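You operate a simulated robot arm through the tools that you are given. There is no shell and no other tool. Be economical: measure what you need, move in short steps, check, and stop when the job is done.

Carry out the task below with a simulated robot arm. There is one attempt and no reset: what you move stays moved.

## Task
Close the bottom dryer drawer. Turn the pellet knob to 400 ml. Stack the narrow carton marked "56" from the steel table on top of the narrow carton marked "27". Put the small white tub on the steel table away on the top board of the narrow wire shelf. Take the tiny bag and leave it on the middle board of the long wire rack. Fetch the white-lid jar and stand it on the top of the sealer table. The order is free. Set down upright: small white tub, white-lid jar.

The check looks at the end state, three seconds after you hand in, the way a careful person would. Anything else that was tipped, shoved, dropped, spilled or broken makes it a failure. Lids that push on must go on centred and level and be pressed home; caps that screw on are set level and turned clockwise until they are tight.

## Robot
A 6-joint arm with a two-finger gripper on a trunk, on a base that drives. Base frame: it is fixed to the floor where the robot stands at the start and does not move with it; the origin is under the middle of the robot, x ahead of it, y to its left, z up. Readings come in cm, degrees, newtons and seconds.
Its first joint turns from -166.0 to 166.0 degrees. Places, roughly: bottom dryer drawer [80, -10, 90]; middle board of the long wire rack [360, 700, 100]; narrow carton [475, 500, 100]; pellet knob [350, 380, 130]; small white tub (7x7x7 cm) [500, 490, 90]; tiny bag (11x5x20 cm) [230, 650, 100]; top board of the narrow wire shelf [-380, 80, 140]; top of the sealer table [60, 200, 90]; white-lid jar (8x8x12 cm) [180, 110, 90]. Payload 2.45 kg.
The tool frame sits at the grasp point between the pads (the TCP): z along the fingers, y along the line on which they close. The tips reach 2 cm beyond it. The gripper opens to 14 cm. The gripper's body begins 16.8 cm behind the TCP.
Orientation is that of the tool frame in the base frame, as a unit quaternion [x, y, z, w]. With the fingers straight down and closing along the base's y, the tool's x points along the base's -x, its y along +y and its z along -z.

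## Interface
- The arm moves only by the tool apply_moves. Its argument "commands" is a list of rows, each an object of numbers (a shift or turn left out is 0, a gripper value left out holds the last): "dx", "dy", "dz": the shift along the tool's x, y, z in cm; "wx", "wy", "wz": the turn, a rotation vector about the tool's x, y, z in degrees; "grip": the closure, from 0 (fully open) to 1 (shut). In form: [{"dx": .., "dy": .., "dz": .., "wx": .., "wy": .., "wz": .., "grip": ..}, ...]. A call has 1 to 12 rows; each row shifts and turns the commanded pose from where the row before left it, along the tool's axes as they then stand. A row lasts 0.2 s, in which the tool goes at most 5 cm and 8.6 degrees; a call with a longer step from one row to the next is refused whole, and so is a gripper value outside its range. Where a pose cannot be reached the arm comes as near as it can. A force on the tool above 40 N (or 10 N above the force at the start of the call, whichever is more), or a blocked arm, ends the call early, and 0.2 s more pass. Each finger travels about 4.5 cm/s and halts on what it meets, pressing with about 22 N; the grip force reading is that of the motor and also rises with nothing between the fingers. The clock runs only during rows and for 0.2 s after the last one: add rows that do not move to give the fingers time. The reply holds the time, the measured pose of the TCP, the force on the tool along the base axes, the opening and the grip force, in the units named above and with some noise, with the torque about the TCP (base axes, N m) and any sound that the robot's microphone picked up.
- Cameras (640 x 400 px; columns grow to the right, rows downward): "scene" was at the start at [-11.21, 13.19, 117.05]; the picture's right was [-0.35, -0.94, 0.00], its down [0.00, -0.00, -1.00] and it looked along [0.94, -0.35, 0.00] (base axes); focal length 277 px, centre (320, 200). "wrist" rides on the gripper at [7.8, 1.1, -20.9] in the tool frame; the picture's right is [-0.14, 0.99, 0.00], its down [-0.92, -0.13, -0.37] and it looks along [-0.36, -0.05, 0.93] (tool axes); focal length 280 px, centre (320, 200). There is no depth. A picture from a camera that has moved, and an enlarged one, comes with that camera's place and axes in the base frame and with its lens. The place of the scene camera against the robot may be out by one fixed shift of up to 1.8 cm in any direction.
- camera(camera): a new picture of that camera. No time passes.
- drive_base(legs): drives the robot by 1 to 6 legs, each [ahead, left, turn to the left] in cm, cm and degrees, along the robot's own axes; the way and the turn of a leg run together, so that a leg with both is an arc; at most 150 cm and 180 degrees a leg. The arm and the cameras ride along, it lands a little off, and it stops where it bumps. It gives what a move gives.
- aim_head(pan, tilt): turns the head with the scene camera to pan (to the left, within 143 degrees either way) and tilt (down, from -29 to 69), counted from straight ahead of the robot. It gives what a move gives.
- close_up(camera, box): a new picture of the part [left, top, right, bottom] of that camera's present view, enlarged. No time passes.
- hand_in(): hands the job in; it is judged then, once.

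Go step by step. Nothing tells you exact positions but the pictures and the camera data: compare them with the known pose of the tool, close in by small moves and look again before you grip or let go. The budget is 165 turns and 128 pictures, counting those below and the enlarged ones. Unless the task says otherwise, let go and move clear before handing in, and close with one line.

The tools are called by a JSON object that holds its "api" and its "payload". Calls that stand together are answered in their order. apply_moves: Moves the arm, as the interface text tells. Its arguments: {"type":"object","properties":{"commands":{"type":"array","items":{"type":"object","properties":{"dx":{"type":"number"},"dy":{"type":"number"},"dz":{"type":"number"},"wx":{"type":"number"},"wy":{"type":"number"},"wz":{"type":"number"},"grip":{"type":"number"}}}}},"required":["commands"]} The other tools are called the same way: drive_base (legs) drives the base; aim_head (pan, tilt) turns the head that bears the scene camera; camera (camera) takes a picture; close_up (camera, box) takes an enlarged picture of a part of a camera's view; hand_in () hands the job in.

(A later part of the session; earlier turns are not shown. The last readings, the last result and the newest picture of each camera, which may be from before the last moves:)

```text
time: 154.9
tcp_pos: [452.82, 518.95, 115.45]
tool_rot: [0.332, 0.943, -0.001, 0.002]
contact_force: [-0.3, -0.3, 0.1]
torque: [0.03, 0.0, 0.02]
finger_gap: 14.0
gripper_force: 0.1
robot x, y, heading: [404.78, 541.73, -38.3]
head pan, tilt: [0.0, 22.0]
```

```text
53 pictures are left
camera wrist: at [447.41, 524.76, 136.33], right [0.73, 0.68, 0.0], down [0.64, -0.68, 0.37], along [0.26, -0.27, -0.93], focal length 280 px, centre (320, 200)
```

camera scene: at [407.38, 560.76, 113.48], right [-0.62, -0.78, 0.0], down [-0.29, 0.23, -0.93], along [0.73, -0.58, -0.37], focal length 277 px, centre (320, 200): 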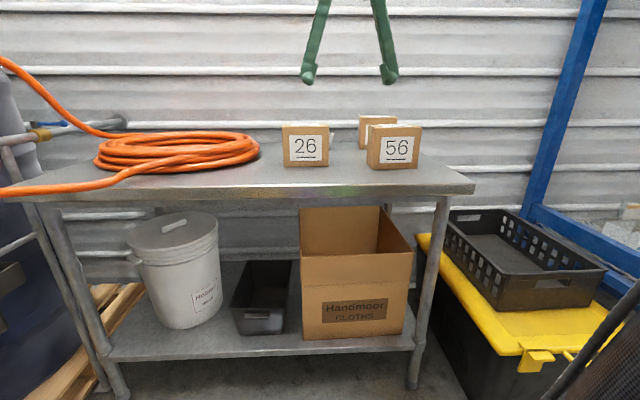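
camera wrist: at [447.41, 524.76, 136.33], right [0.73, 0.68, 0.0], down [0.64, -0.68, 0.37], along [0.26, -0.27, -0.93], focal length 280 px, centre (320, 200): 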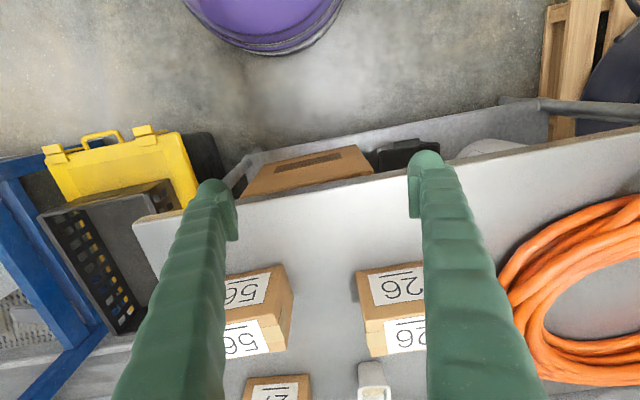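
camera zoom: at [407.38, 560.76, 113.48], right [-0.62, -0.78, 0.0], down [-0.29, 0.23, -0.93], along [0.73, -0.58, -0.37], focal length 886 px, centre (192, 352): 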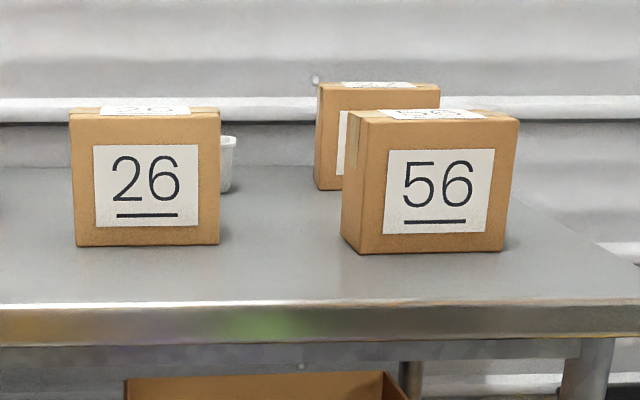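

{"api": "close_up", "payload": {"camera": "wrist", "box": [200, 240, 456, 400]}}

```text
2.50 times, centred on (328, 320) of wrist
camera zoom: at [447.41, 524.76, 136.33], right [0.73, 0.68, 0.0], down [0.64, -0.68, 0.37], along [0.26, -0.27, -0.93], focal length 701 px, centre (300, -100)
```

zoom: 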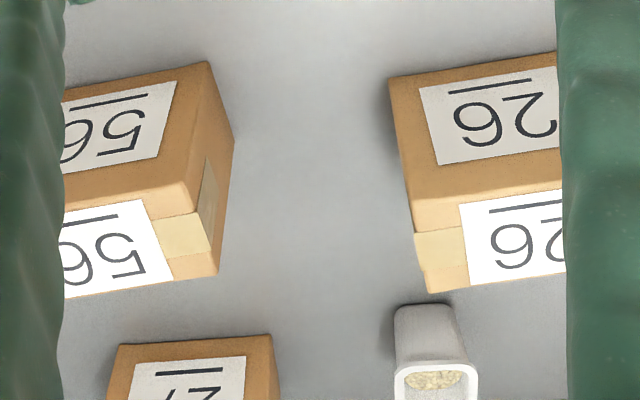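

Table top is z≈90; carton 56 is ~15×7.3×12.7 cm centred near (463.5,487.2), carton 27 near (487,469), and the tub, which is open with grains in it, near (499,488). I'll move closer and turn the gripper to close across 56's thickness.

{"api": "drive_base", "payload": {"legs": [[16, -5, 0]]}}

{"api": "apply_moves", "payload": {"commands": [{"dz": -3, "wz": 8.2}, {"wz": 8.2}, {"wz": 8.2}, {"wz": 8.2}, {"wz": 8.2}, {"wz": 8.2}, {"wz": 8.2}, {"wz": 8.2}, {"wz": 8.2}, {"wz": 8.2}]}}

{"api": "camera", "payload": {"camera": "wrist"}}

```text
time: 156.3
tcp_pos: [462.28, 505.15, 115.47]
tool_rot: [0.332, 0.943, 0.0, 0.002]
contact_force: [-0.1, -0.2, 0.3]
torque: [0.05, -0.01, -0.04]
finger_gap: 13.99
gripper_force: 0.0
robot x, y, heading: [414.44, 528.14, -38.2]
head pan, tilt: [0.0, 22.0]
```

```text
time: 158.5
tcp_pos: [462.35, 505.19, 118.56]
tool_rot: [0.87, 0.493, 0.0, 0.001]
contact_force: [0.4, 0.8, 0.1]
torque: [0.02, -0.02, 0.02]
finger_gap: 14.02
gripper_force: 0.0
robot x, y, heading: [414.15, 528.29, -38.5]
head pan, tilt: [0.0, 22.0]
```

```text
51 pictures are left
camera wrist: at [467.22, 511.37, 139.43], right [0.78, -0.63, 0.0], down [-0.58, -0.72, 0.37], along [-0.23, -0.29, -0.93], focal length 280 px, centre (320, 200)
```

wrist: 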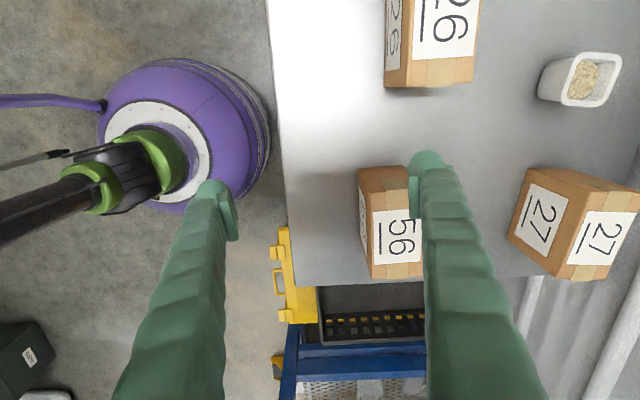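

Carton 56's centre confirmed at (463.4,487.8), axis about 54–56°. Moving over it and partly down, then a check.

{"api": "apply_moves", "payload": {"commands": [{"dx": -3.63, "dy": 2.5}, {"dx": -3.63, "dy": 2.5}, {"dx": -3.63, "dy": 2.5}, {"dx": -3.63, "dy": 2.5}, {"wz": 4}, {"dz": 4}, {"dz": 4}, {"dz": 2}]}}

{"api": "camera", "payload": {"camera": "wrist"}}

```text
time: 160.3
tcp_pos: [463.39, 487.27, 108.38]
tool_rot: [0.887, 0.462, 0.001, 0.002]
contact_force: [-0.3, -0.8, 0.3]
torque: [0.02, 0.01, -0.02]
finger_gap: 14.0
gripper_force: 0.1
robot x, y, heading: [414.35, 528.49, -38.5]
head pan, tilt: [0.0, 22.0]
```

```text
50 pictures are left
camera wrist: at [468.84, 493.27, 129.39], right [0.73, -0.68, 0.0], down [-0.63, -0.68, 0.37], along [-0.25, -0.27, -0.93], focal length 280 px, centre (320, 200)
```

wrist: 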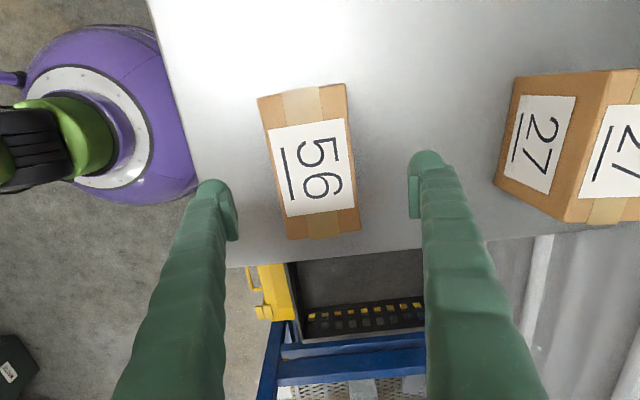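

Well aligned; carton centre is 1.4 cm off along its length. Correct, descend, and grip.

{"api": "apply_moves", "payload": {"commands": [{"dx": 1.4, "dy": -0.6}, {"dz": 3}, {"dz": 3}, {"dz": 2.9}, {"grip": 1}, {}, {}, {}, {}]}}

{"api": "apply_moves", "payload": {"commands": [{"dz": -2}, {"dz": -3}, {"dz": -4}, {"dz": -4}, {"dz": -4}]}}

{"api": "camera", "payload": {"camera": "wrist"}}

{"api": "camera", "payload": {"camera": "scene"}}

```text
time: 162.3
tcp_pos: [463.8, 489.1, 99.56]
tool_rot: [0.886, 0.463, 0.0, 0.002]
contact_force: [0.2, 0.0, 0.5]
torque: [-0.01, 0.0, 0.08]
finger_gap: 8.95
gripper_force: 22.1
robot x, y, heading: [414.2, 527.92, -38.5]
head pan, tilt: [0.0, 22.0]
```

```text
time: 163.5
tcp_pos: [463.68, 488.94, 116.66]
tool_rot: [0.886, 0.463, 0.001, 0.001]
contact_force: [0.3, -0.2, -4.4]
torque: [0.04, -0.06, -0.01]
finger_gap: 8.93
gripper_force: 21.4
robot x, y, heading: [414.05, 528.05, -38.6]
head pan, tilt: [0.0, 22.0]
```

```text
49 pictures are left
camera wrist: at [469.01, 494.83, 137.55], right [0.73, -0.68, 0.0], down [-0.63, -0.68, 0.37], along [-0.25, -0.27, -0.93], focal length 280 px, centre (320, 200)
```

wrist: 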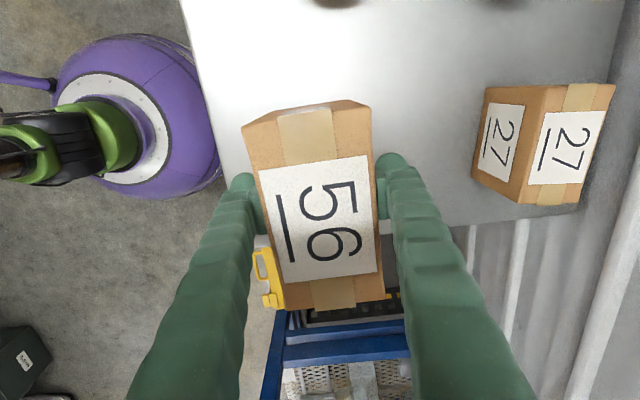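

```text
48 pictures are left
camera scene: at [416.82, 546.91, 113.48], right [-0.62, -0.78, 0.0], down [-0.29, 0.23, -0.93], along [0.73, -0.58, -0.37], focal length 277 px, centre (320, 200)
```

scene: 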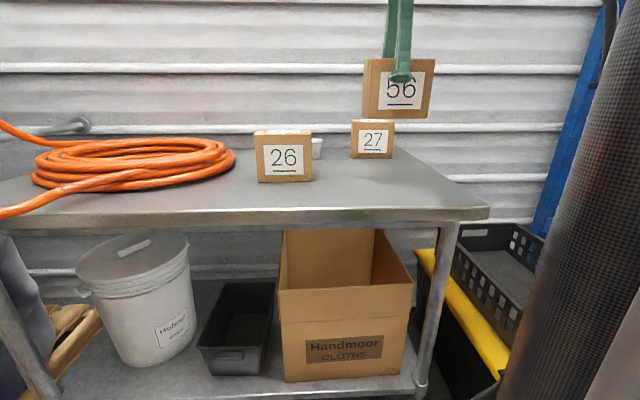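

Carton 56 is held. Carton 27's top centre triangulates to (486.8,469.1,102.7), long axis 51.4°. I'll move the base 6 cm closer for reach, then carry the carton over.

{"api": "drive_base", "payload": {"legs": [[6, 0, 0]]}}

{"api": "apply_moves", "payload": {"commands": [{"dz": -1.5, "wz": 3.5}, {}]}}

```text
time: 164.5
tcp_pos: [468.47, 485.05, 116.6]
tool_rot: [0.887, 0.462, 0.001, 0.002]
contact_force: [-0.2, -0.1, -5.8]
torque: [0.04, 0.03, -0.01]
finger_gap: 8.96
gripper_force: 22.1
robot x, y, heading: [418.95, 524.67, -38.6]
head pan, tilt: [0.0, 22.0]
```

```text
time: 165.1
tcp_pos: [468.43, 485.15, 118.17]
tool_rot: [0.9, 0.435, 0.001, 0.003]
contact_force: [0.4, 0.4, -5.9]
torque: [-0.02, -0.01, 0.01]
finger_gap: 8.93
gripper_force: 22.0
robot x, y, heading: [418.9, 524.76, -38.6]
head pan, tilt: [0.0, 22.0]
```

{"api": "apply_moves", "payload": {"commands": [{"dx": -0.25, "dy": 4.06}, {"dx": -0.25, "dy": 4.06}, {"dx": -0.25, "dy": 4.06}, {"dx": -0.25, "dy": 4.06}, {"dx": -0.26, "dy": 4.07}, {"dx": -0.26, "dy": 4.07}, {"dz": 2}, {}]}}

{"api": "close_up", "payload": {"camera": "scene", "box": [300, 60, 460, 160]}}

{"api": "camera", "payload": {"camera": "wrist"}}

```text
time: 166.9
tcp_pos: [486.7, 468.92, 116.31]
tool_rot: [0.9, 0.435, 0.001, 0.001]
contact_force: [0.4, -0.4, -4.7]
torque: [0.03, -0.07, 0.01]
finger_gap: 8.9
gripper_force: 22.6
robot x, y, heading: [418.68, 524.64, -38.5]
head pan, tilt: [0.0, 22.0]
```

```text
4.00 times, centred on (380, 110) of scene
camera zoom: at [421.6, 543.13, 113.48], right [-0.62, -0.78, 0.0], down [-0.29, 0.23, -0.93], along [0.73, -0.58, -0.38], focal length 1107 px, centre (80, 560)
```

zoom: 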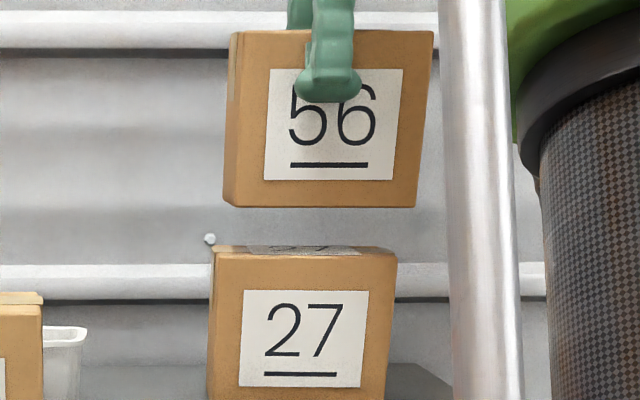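

```text
46 pictures are left
camera wrist: at [492.41, 474.43, 137.23], right [0.69, -0.72, 0.0], down [-0.67, -0.64, 0.37], along [-0.26, -0.26, -0.93], focal length 280 px, centre (320, 200)
```

wrist: 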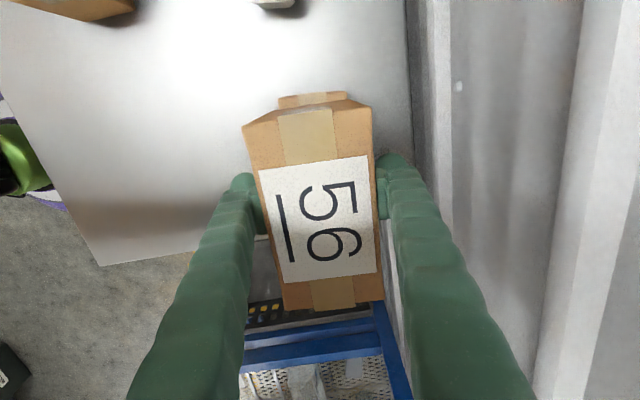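

Comparing both views, 56 needs a +1 cm shift along its length to sit centred over 27. I'll correct and descend to just above contact.

{"api": "apply_moves", "payload": {"commands": [{"dx": 1.0, "dy": 0.2, "wy": -1.5}, {"dz": 1.5}, {"dz": 1}, {}]}}

{"api": "close_up", "payload": {"camera": "scene", "box": [300, 60, 460, 160]}}

```text
time: 167.9
tcp_pos: [487.3, 469.38, 113.75]
tool_rot: [0.9, 0.435, -0.011, 0.008]
contact_force: [0.4, -0.5, -4.7]
torque: [0.04, -0.02, -0.02]
finger_gap: 8.93
gripper_force: 21.5
robot x, y, heading: [418.81, 524.44, -38.4]
head pan, tilt: [0.0, 22.0]
```

```text
4.00 times, centred on (380, 110) of scene
camera zoom: at [421.6, 543.14, 113.48], right [-0.62, -0.78, 0.0], down [-0.29, 0.23, -0.93], along [0.73, -0.58, -0.38], focal length 1107 px, centre (80, 560)
```

zoom: 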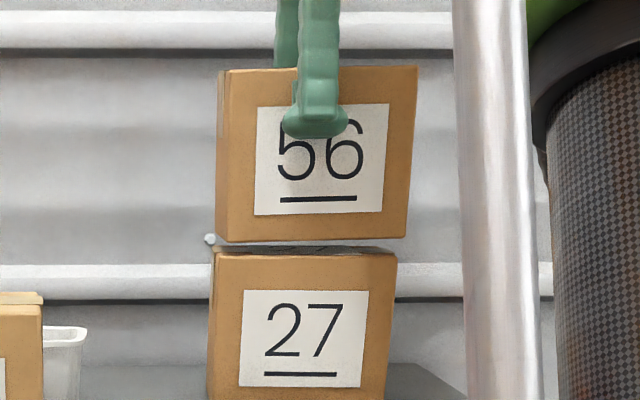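

Still about 0.6 cm to the right. A final shift, then settle gently.

{"api": "apply_moves", "payload": {"commands": [{"dx": 0.6, "wy": 0.5}, {"dz": 0.6}, {"dz": 0.2}, {"dz": 0.2}, {}]}}

{"api": "close_up", "payload": {"camera": "scene", "box": [300, 60, 460, 160]}}

```text
time: 169.1
tcp_pos: [487.74, 469.91, 112.71]
tool_rot: [0.9, 0.435, -0.007, 0.005]
contact_force: [0.6, -0.9, -2.5]
torque: [0.23, -0.11, -0.02]
finger_gap: 8.93
gripper_force: 22.3
robot x, y, heading: [419.0, 524.58, -38.7]
head pan, tilt: [0.0, 22.0]
```

```text
4.00 times, centred on (380, 110) of scene
camera zoom: at [421.59, 543.14, 113.48], right [-0.62, -0.78, 0.0], down [-0.29, 0.23, -0.93], along [0.73, -0.58, -0.37], focal length 1107 px, centre (80, 560)
```

zoom: 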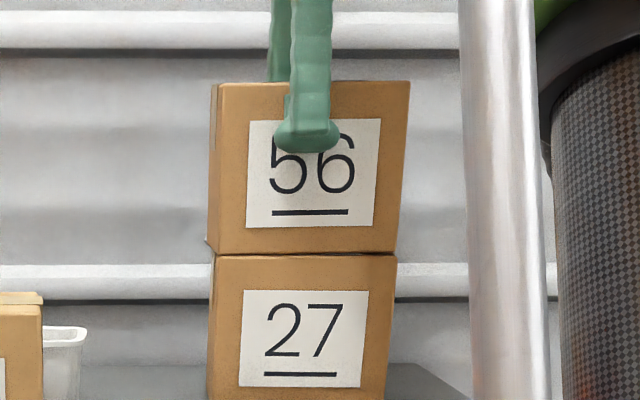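

Aligned and touching. A touch lower, then release with a small opening (wall close behind).

{"api": "apply_moves", "payload": {"commands": [{"dz": 0.25}, {"grip": 0.27}, {}, {}]}}

{"api": "apply_moves", "payload": {"commands": [{"dz": -2}, {"dz": -3}, {"dz": -4}, {"dz": -3}]}}

{"api": "close_up", "payload": {"camera": "scene", "box": [260, 50, 460, 175]}}

{"api": "camera", "payload": {"camera": "wrist"}}

```text
time: 170.1
tcp_pos: [487.68, 469.79, 112.48]
tool_rot: [0.901, 0.435, -0.007, 0.005]
contact_force: [-0.1, 0.8, -0.2]
torque: [-0.03, -0.02, 0.04]
finger_gap: 10.23
gripper_force: 0.1
robot x, y, heading: [418.88, 524.78, -38.6]
head pan, tilt: [0.0, 22.0]
```

```text
time: 171.1
tcp_pos: [486.74, 470.81, 122.12]
tool_rot: [0.901, 0.434, -0.007, 0.005]
contact_force: [-0.3, -0.3, 0.0]
torque: [-0.05, -0.02, -0.01]
finger_gap: 10.22
gripper_force: 0.1
out of reach, approached as far as the arm can: row 4
robot x, y, heading: [418.88, 524.35, -38.6]
head pan, tilt: [0.0, 22.0]
```

```text
3.20 times, centred on (360, 112) of scene
camera zoom: at [421.58, 543.15, 113.47], right [-0.62, -0.78, 0.0], down [-0.29, 0.23, -0.93], along [0.73, -0.58, -0.37], focal length 886 px, centre (192, 480)
```

zoom: 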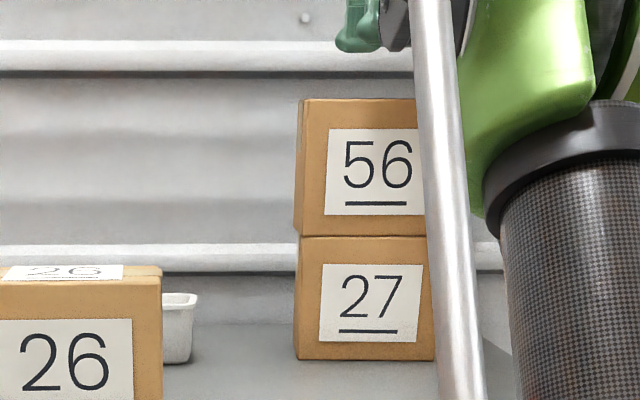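

```text
42 pictures are left
camera wrist: at [492.59, 476.59, 142.92], right [0.69, -0.72, 0.01], down [-0.67, -0.64, 0.38], along [-0.27, -0.27, -0.92], focal length 280 px, centre (320, 200)
```

wrist: 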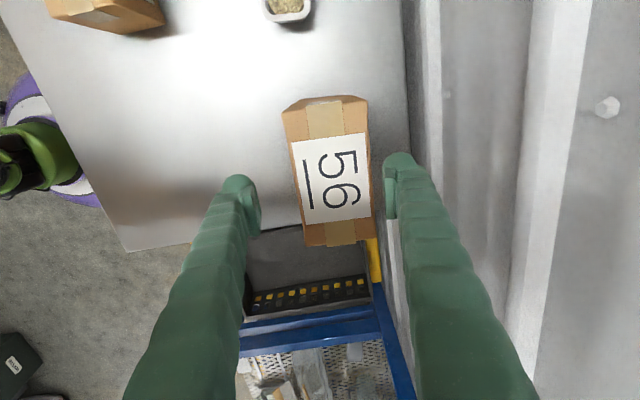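

Cartons are stacked neatly. Next the tub, near (497.2,487.3), z 90–97, sides aligned with the current gripper yaw. I'll move over it and look.

{"api": "apply_moves", "payload": {"commands": [{"dx": 3.9, "dy": -0.42, "wy": 1}, {"dx": 3.9, "dy": -0.42}, {"dx": 3.9, "dy": -0.42}, {"dx": 3.9, "dy": -0.42}, {"dx": 3.9, "dy": -0.42}, {"dz": 4}, {"dz": 4}, {"dz": 4}]}}

{"api": "camera", "payload": {"camera": "wrist"}}

```text
time: 172.9
tcp_pos: [497.21, 487.27, 109.99]
tool_rot: [0.901, 0.435, 0.0, 0.001]
contact_force: [-0.3, -0.6, -0.6]
torque: [0.01, -0.02, -0.02]
finger_gap: 10.21
gripper_force: 0.1
robot x, y, heading: [418.84, 524.96, -38.6]
head pan, tilt: [0.0, 22.0]
```

```text
41 pictures are left
camera wrist: at [502.89, 492.9, 130.87], right [0.69, -0.72, 0.0], down [-0.67, -0.64, 0.37], along [-0.26, -0.26, -0.93], focal length 280 px, centre (320, 200)
```

wrist: 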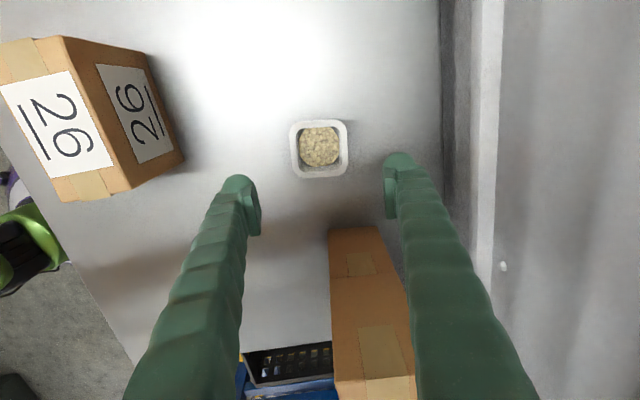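

Tub is 1.2 cm off along x. Correct, descend in steps, and grip just below the rim.

{"api": "apply_moves", "payload": {"commands": [{"dx": 1.2, "dy": 0.15}, {"dz": 4}, {"dz": 4}, {"dz": 4}, {"dz": 2}, {"dz": 1.5}, {}, {"grip": 1}, {}, {}, {}]}}

{"api": "camera", "payload": {"camera": "wrist"}}

{"api": "close_up", "payload": {"camera": "scene", "box": [220, 60, 380, 200]}}

```text
time: 175.3
tcp_pos: [498.21, 488.05, 94.61]
tool_rot: [0.901, 0.435, 0.001, 0.002]
contact_force: [-0.4, -0.6, 6.1]
torque: [-0.03, 0.0, 0.24]
finger_gap: 5.99
gripper_force: 21.8
robot x, y, heading: [418.88, 524.74, -38.5]
head pan, tilt: [0.0, 22.0]
```

```text
40 pictures are left
camera wrist: at [503.91, 493.54, 115.57], right [0.69, -0.72, 0.0], down [-0.67, -0.64, 0.37], along [-0.26, -0.26, -0.93], focal length 280 px, centre (320, 200)
```

wrist: 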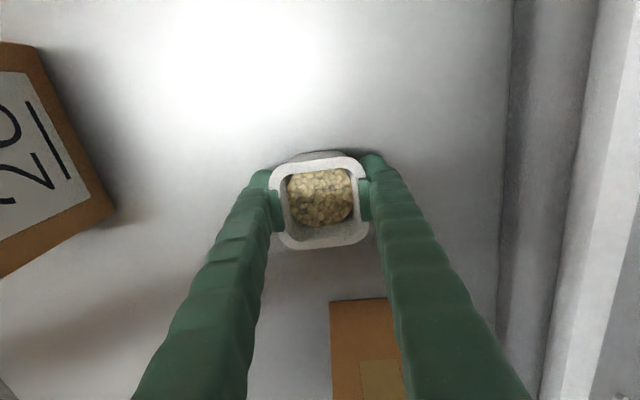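

```text
2.86 times, centred on (300, 130) of scene
camera zoom: at [421.57, 543.16, 113.47], right [-0.62, -0.78, 0.0], down [-0.29, 0.23, -0.93], along [0.73, -0.58, -0.37], focal length 791 px, centre (377, 400)
```

zoom: 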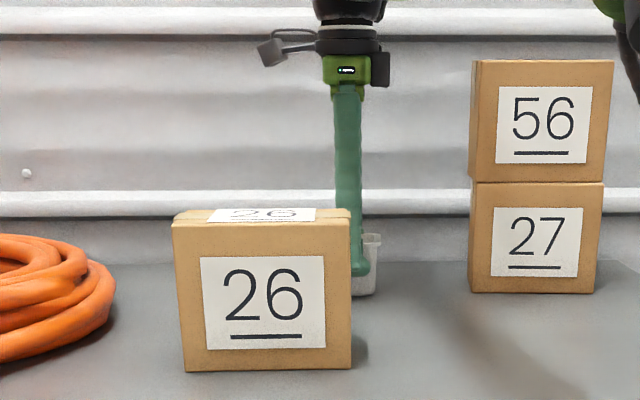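

Gripped below the rim. Lift slowly.

{"api": "apply_moves", "payload": {"commands": [{"dz": -1}, {"dz": -1}, {"dz": -1.5}, {"dz": -2}, {"dz": -2.5}, {"dz": -3}, {"dz": -3}, {"dz": -3}, {"dz": -3}, {"dz": -2}]}}

{"api": "camera", "payload": {"camera": "wrist"}}

```text
time: 177.5
tcp_pos: [498.29, 488.2, 116.57]
tool_rot: [0.9, 0.435, 0.0, 0.001]
contact_force: [0.2, -0.2, -0.5]
torque: [0.0, 0.03, 0.0]
finger_gap: 6.24
gripper_force: 22.0
robot x, y, heading: [418.75, 524.73, -38.4]
head pan, tilt: [0.0, 22.0]
```

```text
38 pictures are left
camera wrist: at [503.88, 493.69, 137.57], right [0.69, -0.72, 0.0], down [-0.67, -0.64, 0.37], along [-0.26, -0.26, -0.93], focal length 280 px, centre (320, 200)
```

wrist: 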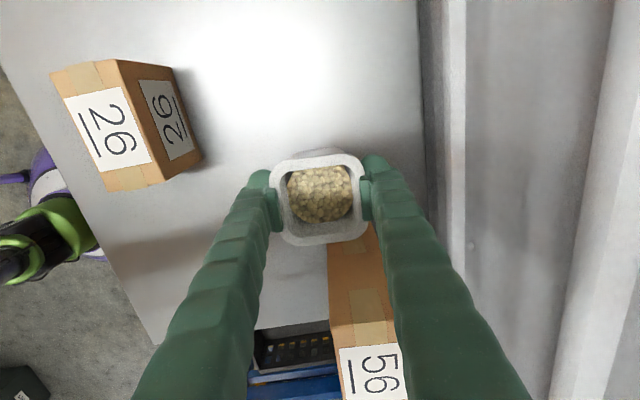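

The tub is held level. I'll draw it in and up, back away from the table, and start the drive back along the corridor.

{"api": "apply_moves", "payload": {"commands": [{"dx": -0.96, "dy": -3.89, "dz": -0.8}, {"dx": -0.96, "dy": -3.89, "dz": -0.8}, {"dx": -0.96, "dy": -3.89, "dz": -0.8}, {"dx": -0.96, "dy": -3.89, "dz": -0.8}, {"dx": -0.96, "dy": -3.89, "dz": -0.8}, {"dx": -0.96, "dy": -3.89, "dz": -0.8}, {"dx": -0.96, "dy": -3.89, "dz": -0.8}, {"dx": -0.96, "dy": -3.89, "dz": -0.8}, {"dx": -0.96, "dy": -3.89, "dz": -0.8}]}}

{"api": "drive_base", "payload": {"legs": [[-32, 0, 0], [0, 0, -88.5], [130, 0, 0]]}}

```text
time: 179.5
tcp_pos: [465.45, 503.27, 123.59]
tool_rot: [0.9, 0.435, 0.002, 0.001]
contact_force: [0.2, -0.6, -1.7]
torque: [0.05, 0.1, 0.0]
finger_gap: 6.25
gripper_force: 21.5
robot x, y, heading: [419.21, 524.36, -38.4]
head pan, tilt: [0.0, 22.0]
```

```text
time: 191.6
tcp_pos: [292.12, 396.36, 123.53]
tool_rot: [0.944, -0.329, -0.001, 0.002]
contact_force: [-0.6, 0.9, -0.6]
torque: [-0.01, 0.0, 0.01]
finger_gap: 6.2
gripper_force: 22.0
robot x, y, heading: [313.36, 442.45, -128.7]
head pan, tilt: [0.0, 22.0]
```

{"api": "drive_base", "payload": {"legs": [[0, 0, 1.7], [120, 0, 0], [120, 0, 0], [100, 17, 0], [100, 0, 0]]}}

{"api": "aim_head", "payload": {"pan": 30, "tilt": 5}}

{"api": "camera", "payload": {"camera": "scene"}}

{"api": "aim_head", "payload": {"pan": -45, "tilt": 10}}

{"api": "camera", "payload": {"camera": "scene"}}

```text
time: 213.4
tcp_pos: [43.35, 30.3, 123.61]
tool_rot: [0.951, -0.308, -0.001, 0.002]
contact_force: [0.5, -0.2, -0.5]
torque: [0.02, 0.0, -0.03]
finger_gap: 6.2
gripper_force: 22.1
robot x, y, heading: [62.75, 77.65, -126.0]
head pan, tilt: [0.0, 22.0]
```

```text
time: 214.4
tcp_pos: [43.51, 30.3, 123.76]
tool_rot: [0.951, -0.309, -0.001, 0.003]
contact_force: [0.5, 0.7, -0.4]
torque: [-0.02, -0.01, -0.02]
finger_gap: 6.18
gripper_force: 21.9
robot x, y, heading: [62.6, 77.99, -126.3]
head pan, tilt: [30.0, 5.0]
```

```text
37 pictures are left
camera scene: at [86.39, 72.44, 116.23], right [-0.99, 0.11, 0.0], down [0.01, 0.09, -1.0], along [-0.11, -0.99, -0.09], focal length 277 px, centre (320, 200)
```

scene: 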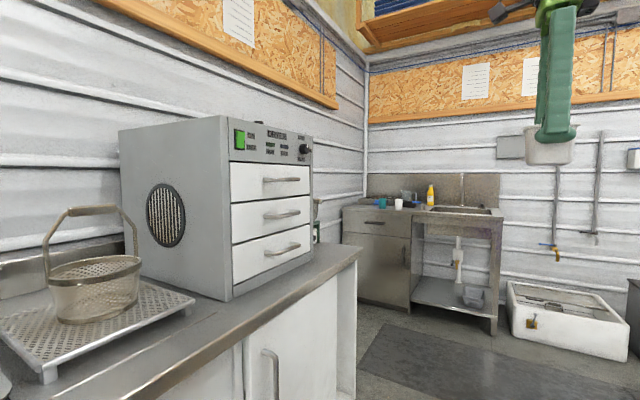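

```text
time: 215.9
tcp_pos: [43.35, 30.47, 123.6]
tool_rot: [0.951, -0.309, -0.001, 0.003]
contact_force: [-0.4, -0.2, -0.9]
torque: [-0.02, 0.0, -0.02]
finger_gap: 6.21
gripper_force: 22.6
robot x, y, heading: [62.51, 77.41, -125.8]
head pan, tilt: [-45.0, 10.0]
```

```text
36 pictures are left
camera scene: at [78.19, 80.13, 115.43], right [-0.16, 0.99, 0.0], down [0.17, 0.03, -0.98], along [-0.97, -0.15, -0.17], focal length 277 px, centre (320, 200)
```

scene: 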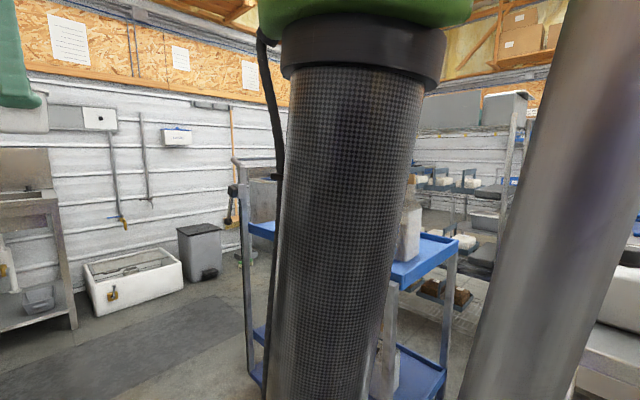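

The drawer is confirmed closed. The narrow shelf lies beyond the blue cart; a free lane runs along the back wall. I'll drive into the lane and turn to face along it.

{"api": "drive_base", "payload": {"legs": [[0, 0, -1], [83, 0, 0], [83, 0, 0], [0, 0, -90]]}}

{"api": "aim_head", "payload": {"pan": 5, "tilt": 10}}

{"api": "camera", "payload": {"camera": "scene"}}

```text
time: 228.6
tcp_pos: [-84.82, -36.51, 123.59]
tool_rot: [-0.447, 0.894, 0.003, -0.001]
contact_force: [0.4, 0.2, -0.5]
torque: [-0.03, 0.01, 0.02]
finger_gap: 6.17
gripper_force: 21.6
robot x, y, heading: [-37.91, -56.82, 143.0]
head pan, tilt: [-45.0, 10.0]
```

```text
time: 229.7
tcp_pos: [-85.02, -36.31, 123.59]
tool_rot: [-0.447, 0.895, 0.003, -0.001]
contact_force: [-0.1, -0.3, -2.3]
torque: [-0.01, -0.01, -0.04]
finger_gap: 6.16
gripper_force: 22.2
robot x, y, heading: [-38.05, -56.38, 143.0]
head pan, tilt: [5.0, 10.0]
```

```text
35 pictures are left
camera scene: at [-41.81, -78.1, 115.43], right [0.53, 0.85, 0.0], down [0.15, -0.09, -0.98], along [-0.84, 0.52, -0.17], focal length 277 px, centre (320, 200)
```

scene: 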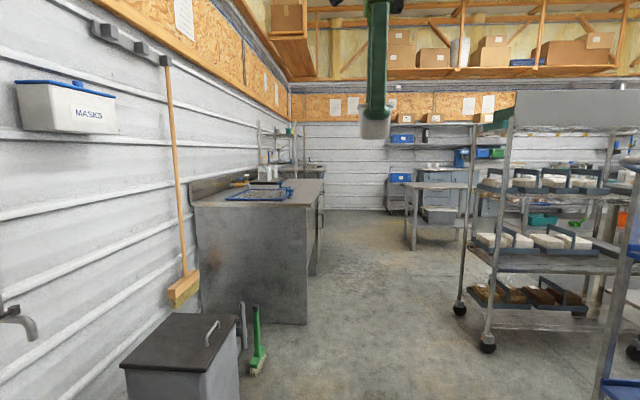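

The lane ahead is free; the narrow wire shelf seems to stand by the left wall beyond the steel counter. Drive on and look.

{"api": "drive_base", "payload": {"legs": [[110, -10, 0], [120, 0, 0]]}}

{"api": "aim_head", "payload": {"pan": 20, "tilt": 5}}

{"api": "camera", "payload": {"camera": "scene"}}

```text
time: 240.9
tcp_pos: [-256.53, 112.31, 123.47]
tool_rot: [-0.434, 0.901, 0.003, -0.002]
contact_force: [-0.4, 0.3, -1.7]
torque: [-0.01, -0.03, 0.0]
finger_gap: 6.13
gripper_force: 21.6
robot x, y, heading: [-209.93, 90.99, 141.6]
head pan, tilt: [5.0, 10.0]
```

```text
time: 241.7
tcp_pos: [-256.45, 112.56, 123.63]
tool_rot: [-0.434, 0.901, 0.001, -0.002]
contact_force: [-0.3, 1.0, -0.5]
torque: [-0.03, 0.01, -0.01]
finger_gap: 6.14
gripper_force: 22.2
robot x, y, heading: [-210.04, 90.86, 141.5]
head pan, tilt: [20.0, 5.0]
```

```text
34 pictures are left
camera scene: at [-215.43, 67.36, 116.23], right [0.32, 0.95, 0.0], down [0.08, -0.03, -1.0], along [-0.94, 0.32, -0.09], focal length 277 px, centre (320, 200)
```

scene: 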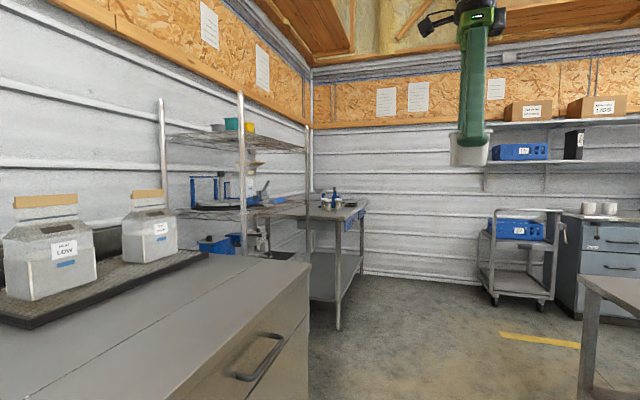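

The narrow shelf is beyond the counter, with cups on its top board, and its right part free. I'll drive abreast of it and turn to face it.

{"api": "drive_base", "payload": {"legs": [[122, 14, 0], [0, 0, 90]]}}

{"api": "apply_moves", "payload": {"commands": [{"dz": -4}, {"dz": -4}, {"dz": -4}, {"dz": -4}, {"dz": -4}, {"dz": -4}, {"dz": -4}, {"dz": -4}]}}

{"api": "aim_head", "payload": {"pan": -5, "tilt": -5}}

{"api": "camera", "payload": {"camera": "scene"}}

{"api": "camera", "payload": {"camera": "wrist"}}

```text
time: 251.7
tcp_pos: [-337.09, 111.88, 123.61]
tool_rot: [0.936, -0.352, -0.001, 0.001]
contact_force: [0.5, -0.3, -1.4]
torque: [-0.01, -0.02, -0.01]
finger_gap: 6.16
gripper_force: 22.3
robot x, y, heading: [-313.82, 156.79, -131.2]
head pan, tilt: [20.0, 5.0]
```

```text
time: 253.5
tcp_pos: [-336.36, 113.81, 143.74]
tool_rot: [0.936, -0.352, -0.001, 0.001]
contact_force: [0.0, -1.4, -0.5]
torque: [0.05, -0.04, 0.0]
finger_gap: 6.1
gripper_force: 22.4
out of reach, approached as far as the arm can: row 5, 6, 7, 8
robot x, y, heading: [-313.59, 157.22, -131.1]
head pan, tilt: [20.0, 5.0]
```

```text
time: 254.3
tcp_pos: [-336.24, 113.95, 143.82]
tool_rot: [0.936, -0.352, 0.0, 0.002]
contact_force: [0.0, 0.2, -1.4]
torque: [-0.03, -0.02, -0.02]
finger_gap: 6.15
gripper_force: 21.5
robot x, y, heading: [-313.96, 157.59, -131.1]
head pan, tilt: [-5.0, -5.0]
```

```text
33 pictures are left
camera scene: at [-294.96, 152.78, 117.8], right [-0.69, 0.72, 0.0], down [-0.06, -0.06, -1.0], along [-0.72, -0.69, 0.09], focal length 277 px, centre (320, 200)
```

scene: 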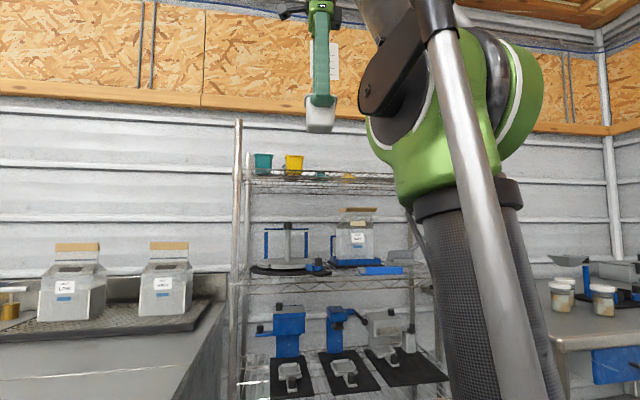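

```text
32 pictures are left
camera wrist: at [-330.97, 107.95, 164.66], right [-0.76, -0.66, 0.0], down [-0.61, 0.7, 0.37], along [-0.24, 0.28, -0.93], focal length 280 px, centre (320, 200)
```

wrist: 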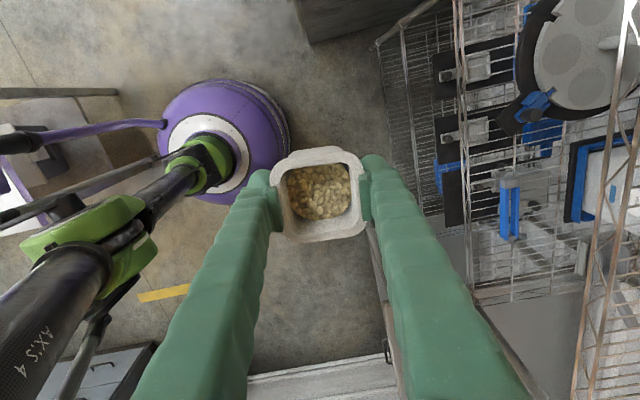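

The top board is at z≈137, with its front edge at u≈-140.5. With the tool down the arm reaches about z 146 at short radius, so I need to place the tub close in. Let me zoom in on what lies on the board.

{"api": "close_up", "payload": {"camera": "scene", "box": [230, 110, 420, 210]}}

```text
3.37 times, centred on (325, 160) of scene
camera zoom: at [-294.96, 152.78, 117.8], right [-0.69, 0.72, 0.0], down [-0.06, -0.06, -1.0], along [-0.72, -0.69, 0.09], focal length 932 px, centre (303, 335)
```

zoom: 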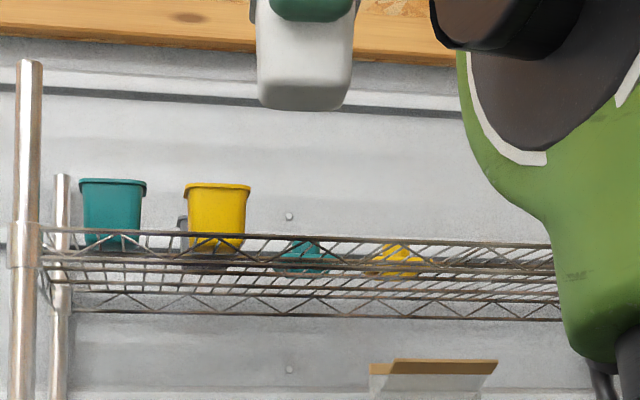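

The front half right of the yellow cup is free: target spot about (-371.5,93) with board z≈135–137. I'll square up to the shelf, draw the tub in, and raise it as high as reachable.

{"api": "drive_base", "payload": {"legs": [[0, -6, 4]]}}

{"api": "apply_moves", "payload": {"commands": [{"dx": -2.95, "dy": -1.55, "dz": 2.2}, {"dx": -2.95, "dy": -1.55, "dz": 2.2}, {"dx": -2.95, "dy": -1.55, "dz": 2.2}, {"dx": -2.95, "dy": -1.55, "dz": 2.2}, {}]}}

```text
time: 255.3
tcp_pos: [-337.79, 116.2, 143.74]
tool_rot: [0.948, -0.318, -0.002, 0.002]
contact_force: [0.5, -0.7, -0.9]
torque: [-0.01, -0.01, 0.01]
finger_gap: 6.11
gripper_force: 21.9
robot x, y, heading: [-318.21, 161.69, -127.0]
head pan, tilt: [-5.0, -5.0]
```

```text
time: 256.5
tcp_pos: [-343.85, 128.06, 134.83]
tool_rot: [0.948, -0.318, -0.001, 0.002]
contact_force: [0.1, 0.5, -1.4]
torque: [0.01, 0.0, 0.03]
finger_gap: 6.13
gripper_force: 21.6
robot x, y, heading: [-318.37, 161.18, -127.4]
head pan, tilt: [-5.0, -5.0]
```

{"api": "apply_moves", "payload": {"commands": [{"dz": -3}, {"dz": -3}, {"dz": -3}, {"dz": -3}, {}]}}

```text
time: 257.7
tcp_pos: [-343.51, 128.35, 144.83]
tool_rot: [0.948, -0.318, -0.001, 0.002]
contact_force: [-0.4, 0.2, -1.9]
torque: [0.0, -0.03, -0.01]
finger_gap: 6.16
gripper_force: 21.9
out of reach, approached as far as the arm can: row 4
robot x, y, heading: [-318.29, 160.86, -127.3]
head pan, tilt: [-5.0, -5.0]
```

Tub bottom should be near z 140. I'll drive to just short of the board edge and check heights.

{"api": "drive_base", "payload": {"legs": [[29, 0, 0]]}}

{"api": "camera", "payload": {"camera": "wrist"}}

{"api": "camera", "payload": {"camera": "scene"}}

```text
time: 259.7
tcp_pos: [-361.11, 105.41, 144.79]
tool_rot: [0.947, -0.32, -0.001, 0.002]
contact_force: [-0.2, -0.5, -0.6]
torque: [0.03, -0.01, -0.01]
finger_gap: 6.14
gripper_force: 21.9
robot x, y, heading: [-335.79, 137.61, -127.3]
head pan, tilt: [-5.0, -5.0]
```

```text
30 pictures are left
camera wrist: at [-355.52, 99.83, 165.7], right [-0.71, -0.71, 0.0], down [-0.65, 0.66, 0.37], along [-0.26, 0.26, -0.93], focal length 280 px, centre (320, 200)
```

wrist: 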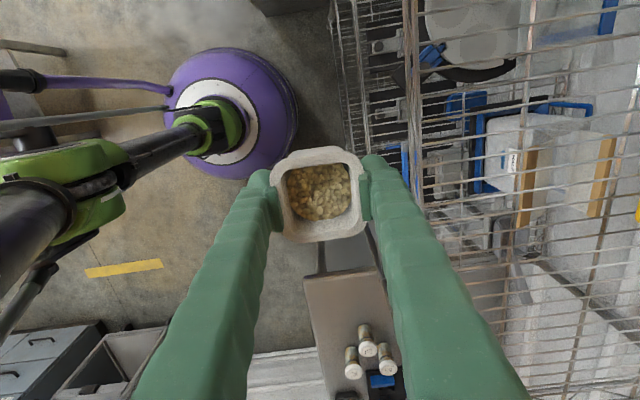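

```text
29 pictures are left
camera scene: at [-317.03, 134.86, 117.8], right [-0.74, 0.67, 0.0], down [-0.06, -0.06, -1.0], along [-0.67, -0.74, 0.09], focal length 277 px, centre (320, 200)
```

scene: 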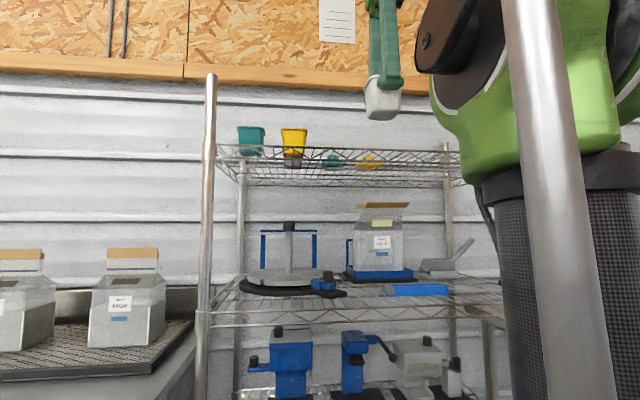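

The tub bottom clears the board by about 2.5–3 cm. Drive the last 16 cm so that the tub is over the board.

{"api": "drive_base", "payload": {"legs": [[16, 0, 0]]}}

{"api": "camera", "payload": {"camera": "scene"}}

{"api": "camera", "payload": {"camera": "wrist"}}

```text
time: 261.1
tcp_pos: [-370.89, 92.58, 144.75]
tool_rot: [0.948, -0.318, -0.001, 0.003]
contact_force: [0.1, 0.3, -0.3]
torque: [-0.01, -0.03, 0.02]
finger_gap: 6.14
gripper_force: 22.0
robot x, y, heading: [-345.65, 125.24, -127.3]
head pan, tilt: [-5.0, -5.0]
```

```text
28 pictures are left
camera scene: at [-326.77, 122.06, 117.8], right [-0.74, 0.67, 0.0], down [-0.06, -0.06, -1.0], along [-0.67, -0.74, 0.09], focal length 277 px, centre (320, 200)
```

scene: 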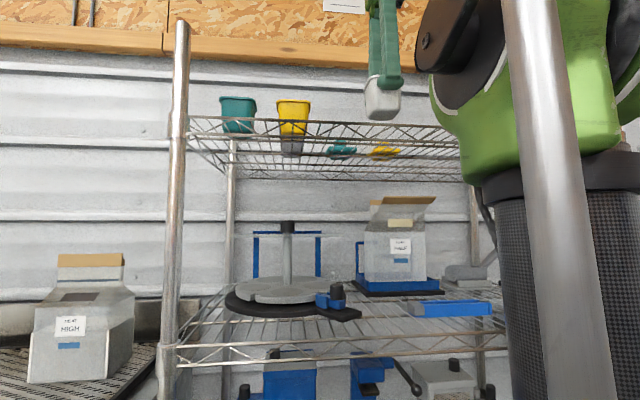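

```text
27 pictures are left
camera wrist: at [-365.27, 87.04, 165.7], right [-0.71, -0.71, 0.0], down [-0.65, 0.66, 0.37], along [-0.26, 0.26, -0.93], focal length 280 px, centre (320, 200)
```

wrist: 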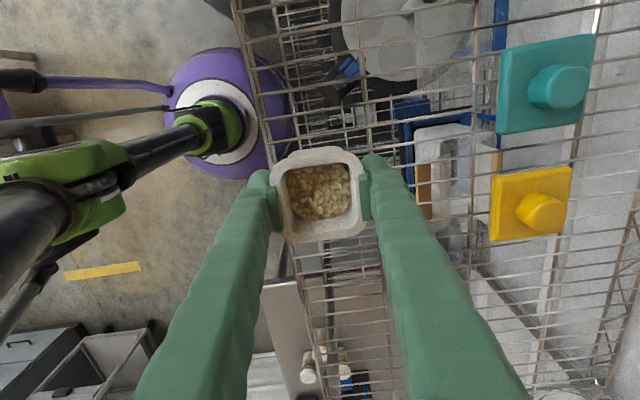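

Lids lie at the back; the spot is free, but I want the tub 3 cm further in. Lower slightly, extend, then set down by touch.

{"api": "apply_moves", "payload": {"commands": [{"dz": 0.8}, {"dy": 1.5}, {"dy": 1.5}, {"dz": 0.5}, {"dz": 0.5}, {}]}}

{"api": "close_up", "payload": {"camera": "scene", "box": [300, 40, 460, 190]}}

```text
time: 262.5
tcp_pos: [-372.66, 90.06, 143.11]
tool_rot: [0.948, -0.319, -0.001, 0.002]
contact_force: [-0.2, -0.4, -1.1]
torque: [-0.01, -0.03, 0.02]
finger_gap: 6.13
gripper_force: 22.0
robot x, y, heading: [-345.7, 125.08, -127.5]
head pan, tilt: [-5.0, -5.0]
```

```text
2.67 times, centred on (380, 115) of scene
camera zoom: at [-326.77, 122.06, 117.8], right [-0.74, 0.67, 0.0], down [-0.06, -0.06, -1.0], along [-0.67, -0.74, 0.09], focal length 738 px, centre (160, 427)
```

zoom: 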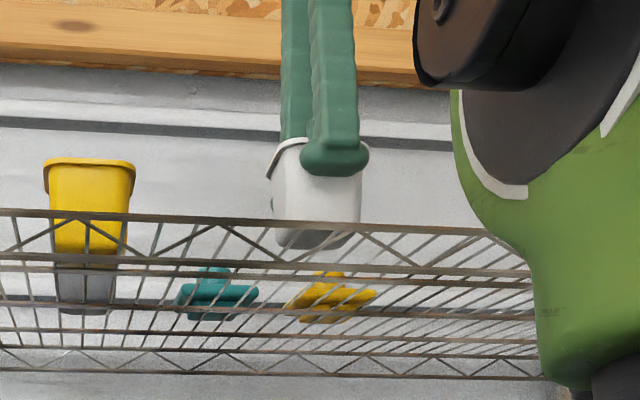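

{"api": "apply_moves", "payload": {"commands": [{"dz": 0.5}, {"dz": 0.5}, {"dz": 0.5}, {"dz": 0.4}, {"dz": 0.4}, {}]}}

{"api": "close_up", "payload": {"camera": "scene", "box": [300, 40, 460, 190]}}

```text
time: 263.9
tcp_pos: [-372.66, 90.22, 140.75]
tool_rot: [0.948, -0.32, 0.0, 0.003]
contact_force: [-1.4, -0.3, 12.2]
torque: [-0.04, -0.09, -0.28]
finger_gap: 5.98
gripper_force: 21.9
robot x, y, heading: [-345.77, 125.15, -127.2]
head pan, tilt: [-5.0, -5.0]
```

```text
2.67 times, centred on (380, 115) of scene
camera zoom: at [-326.76, 122.07, 117.8], right [-0.74, 0.67, 0.0], down [-0.06, -0.06, -1.0], along [-0.67, -0.74, 0.09], focal length 738 px, centre (160, 427)
```

zoom: 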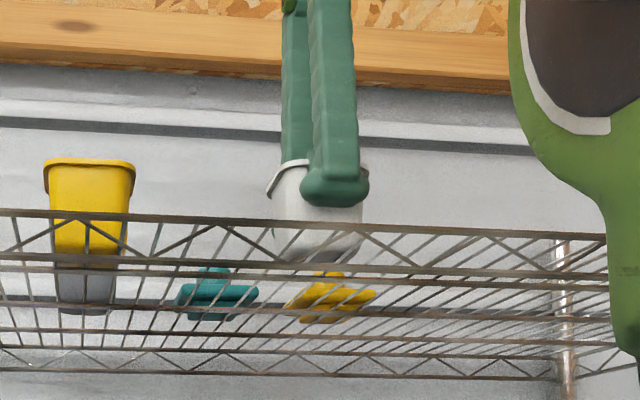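

The tub stands on the board. Since I cannot raise clear above the rim, I'll open, lift slightly, and slide the fingers out sideways to the free right side.

{"api": "apply_moves", "payload": {"commands": [{"dz": -0.2}, {"grip": 0.28}, {}, {}, {}]}}

{"api": "camera", "payload": {"camera": "wrist"}}

```text
time: 265.1
tcp_pos: [-372.74, 90.19, 140.95]
tool_rot: [0.948, -0.32, -0.001, 0.002]
contact_force: [-0.7, 0.1, 1.3]
torque: [-0.02, 0.03, -0.03]
finger_gap: 10.09
gripper_force: 0.0
robot x, y, heading: [-345.61, 125.43, -127.3]
head pan, tilt: [-5.0, -5.0]
```

```text
24 pictures are left
camera wrist: at [-367.06, 84.65, 161.84], right [-0.71, -0.71, 0.0], down [-0.65, 0.66, 0.37], along [-0.26, 0.26, -0.93], focal length 280 px, centre (320, 200)
```

wrist: 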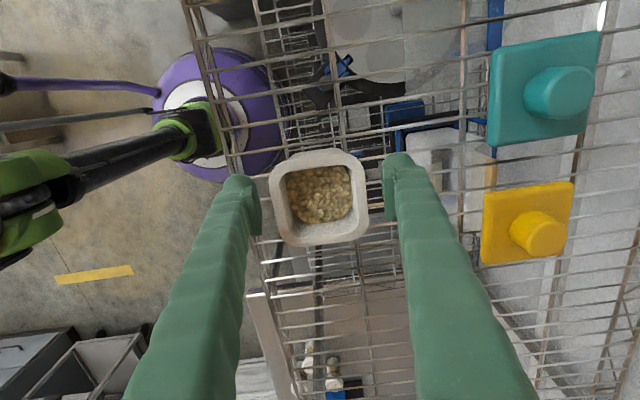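

{"api": "apply_moves", "payload": {"commands": [{"dz": -1, "dy": -0.2}, {"dz": -1}, {"dx": -2}, {"dx": -2}, {"dx": -2}, {"dx": -2}, {"dx": -1.5}]}}

{"api": "camera", "payload": {"camera": "wrist"}}

```text
time: 266.7
tcp_pos: [-380.07, 96.19, 142.96]
tool_rot: [0.948, -0.319, 0.0, 0.002]
contact_force: [0.0, 0.2, 0.2]
torque: [0.01, 0.04, 0.0]
finger_gap: 10.09
gripper_force: 0.0
robot x, y, heading: [-345.62, 124.99, -127.4]
head pan, tilt: [-5.0, -5.0]
```

```text
23 pictures are left
camera wrist: at [-374.51, 90.6, 163.83], right [-0.71, -0.71, 0.0], down [-0.65, 0.66, 0.37], along [-0.26, 0.26, -0.93], focal length 280 px, centre (320, 200)
```

wrist: 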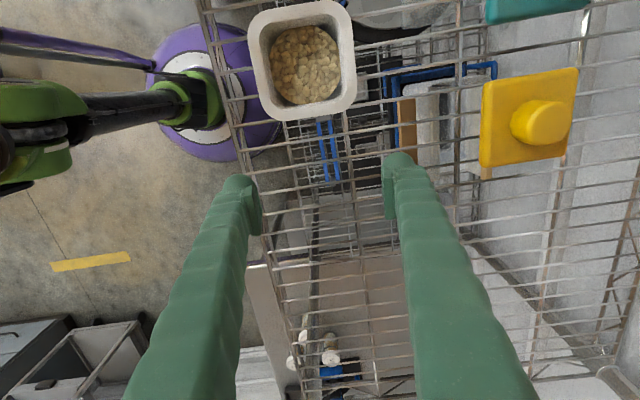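

The tub is on the board and the gripper is clear. I'll back out and drive back along the lane.

{"api": "drive_base", "payload": {"legs": [[-50, 0, 0], [0, 0, 90], [118, 0, 0], [118, 0, 0]]}}

```text
time: 284.6
tcp_pos: [-104.1, -17.9, 142.79]
tool_rot: [0.903, 0.43, 0.001, 0.002]
contact_force: [-0.2, 1.3, -0.8]
torque: [0.0, 0.0, 0.01]
finger_gap: 10.07
gripper_force: 0.0
robot x, y, heading: [-132.25, 17.38, -39.1]
head pan, tilt: [-5.0, -5.0]
```

{"api": "drive_base", "payload": {"legs": [[0, 0, 2.2], [118, 0, 0], [0, 0, 90], [125, 0, 0], [125, 0, 0]]}}

```text
time: 306.6
tcp_pos: [152.74, 171.21, 142.87]
tool_rot: [0.331, 0.943, 0.002, 0.001]
contact_force: [0.1, -0.6, -1.0]
torque: [-0.02, -0.03, 0.02]
finger_gap: 10.1
gripper_force: 0.1
robot x, y, heading: [117.27, 143.03, 51.4]
head pan, tilt: [-5.0, -5.0]
```

{"api": "drive_base", "payload": {"legs": [[0, 0, 1.7], [110, 8, 0], [130, 15, 0], [130, 25, 0], [60, 20, 0]]}}

{"api": "aim_head", "payload": {"pan": 75, "tilt": 10}}

{"api": "camera", "payload": {"camera": "scene"}}

```text
time: 328.3
tcp_pos: [360.44, 556.23, 142.93]
tool_rot: [0.322, 0.947, 0.003, 0.001]
contact_force: [-1.1, -0.5, -0.5]
torque: [0.0, -0.02, -0.01]
finger_gap: 10.07
gripper_force: 0.0
robot x, y, heading: [325.82, 527.38, 52.3]
head pan, tilt: [-5.0, -5.0]
```

```text
time: 329.8
tcp_pos: [360.34, 556.3, 142.9]
tool_rot: [0.322, 0.947, 0.003, 0.001]
contact_force: [0.1, 0.0, 0.5]
torque: [0.02, -0.02, 0.02]
finger_gap: 10.07
gripper_force: 0.0
robot x, y, heading: [325.84, 527.05, 52.3]
head pan, tilt: [75.0, 10.0]
```

```text
22 pictures are left
camera scene: at [293.96, 529.19, 115.43], right [0.8, 0.61, 0.0], down [0.11, -0.14, -0.98], along [-0.6, 0.78, -0.17], focal length 277 px, centre (320, 200)
```

scene: 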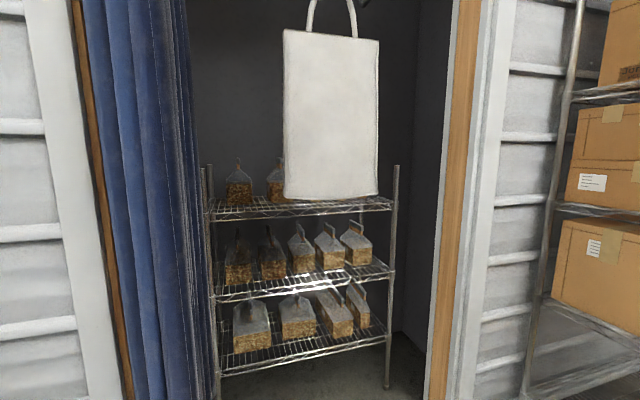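

I see a closet rack with many substrate bags and a large white tote in front. Let me zoom to identify the "tiny bag".

{"api": "close_up", "payload": {"camera": "scene", "box": [190, 0, 440, 230]}}

```text
1.74 times, centred on (315, 115) of scene
camera zoom: at [293.96, 529.19, 115.43], right [0.8, 0.61, 0.0], down [0.11, -0.14, -0.98], along [-0.6, 0.78, -0.17], focal length 482 px, centre (329, 348)
```

zoom: 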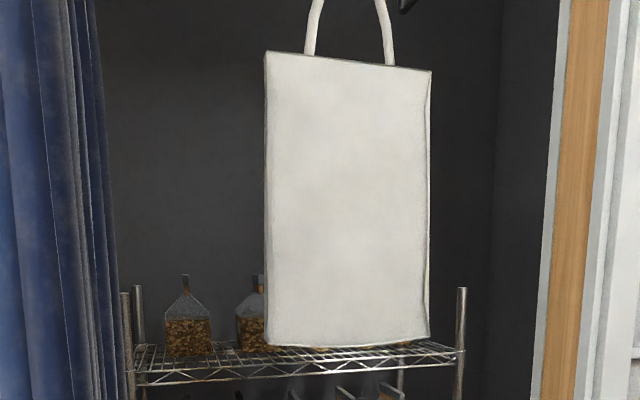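

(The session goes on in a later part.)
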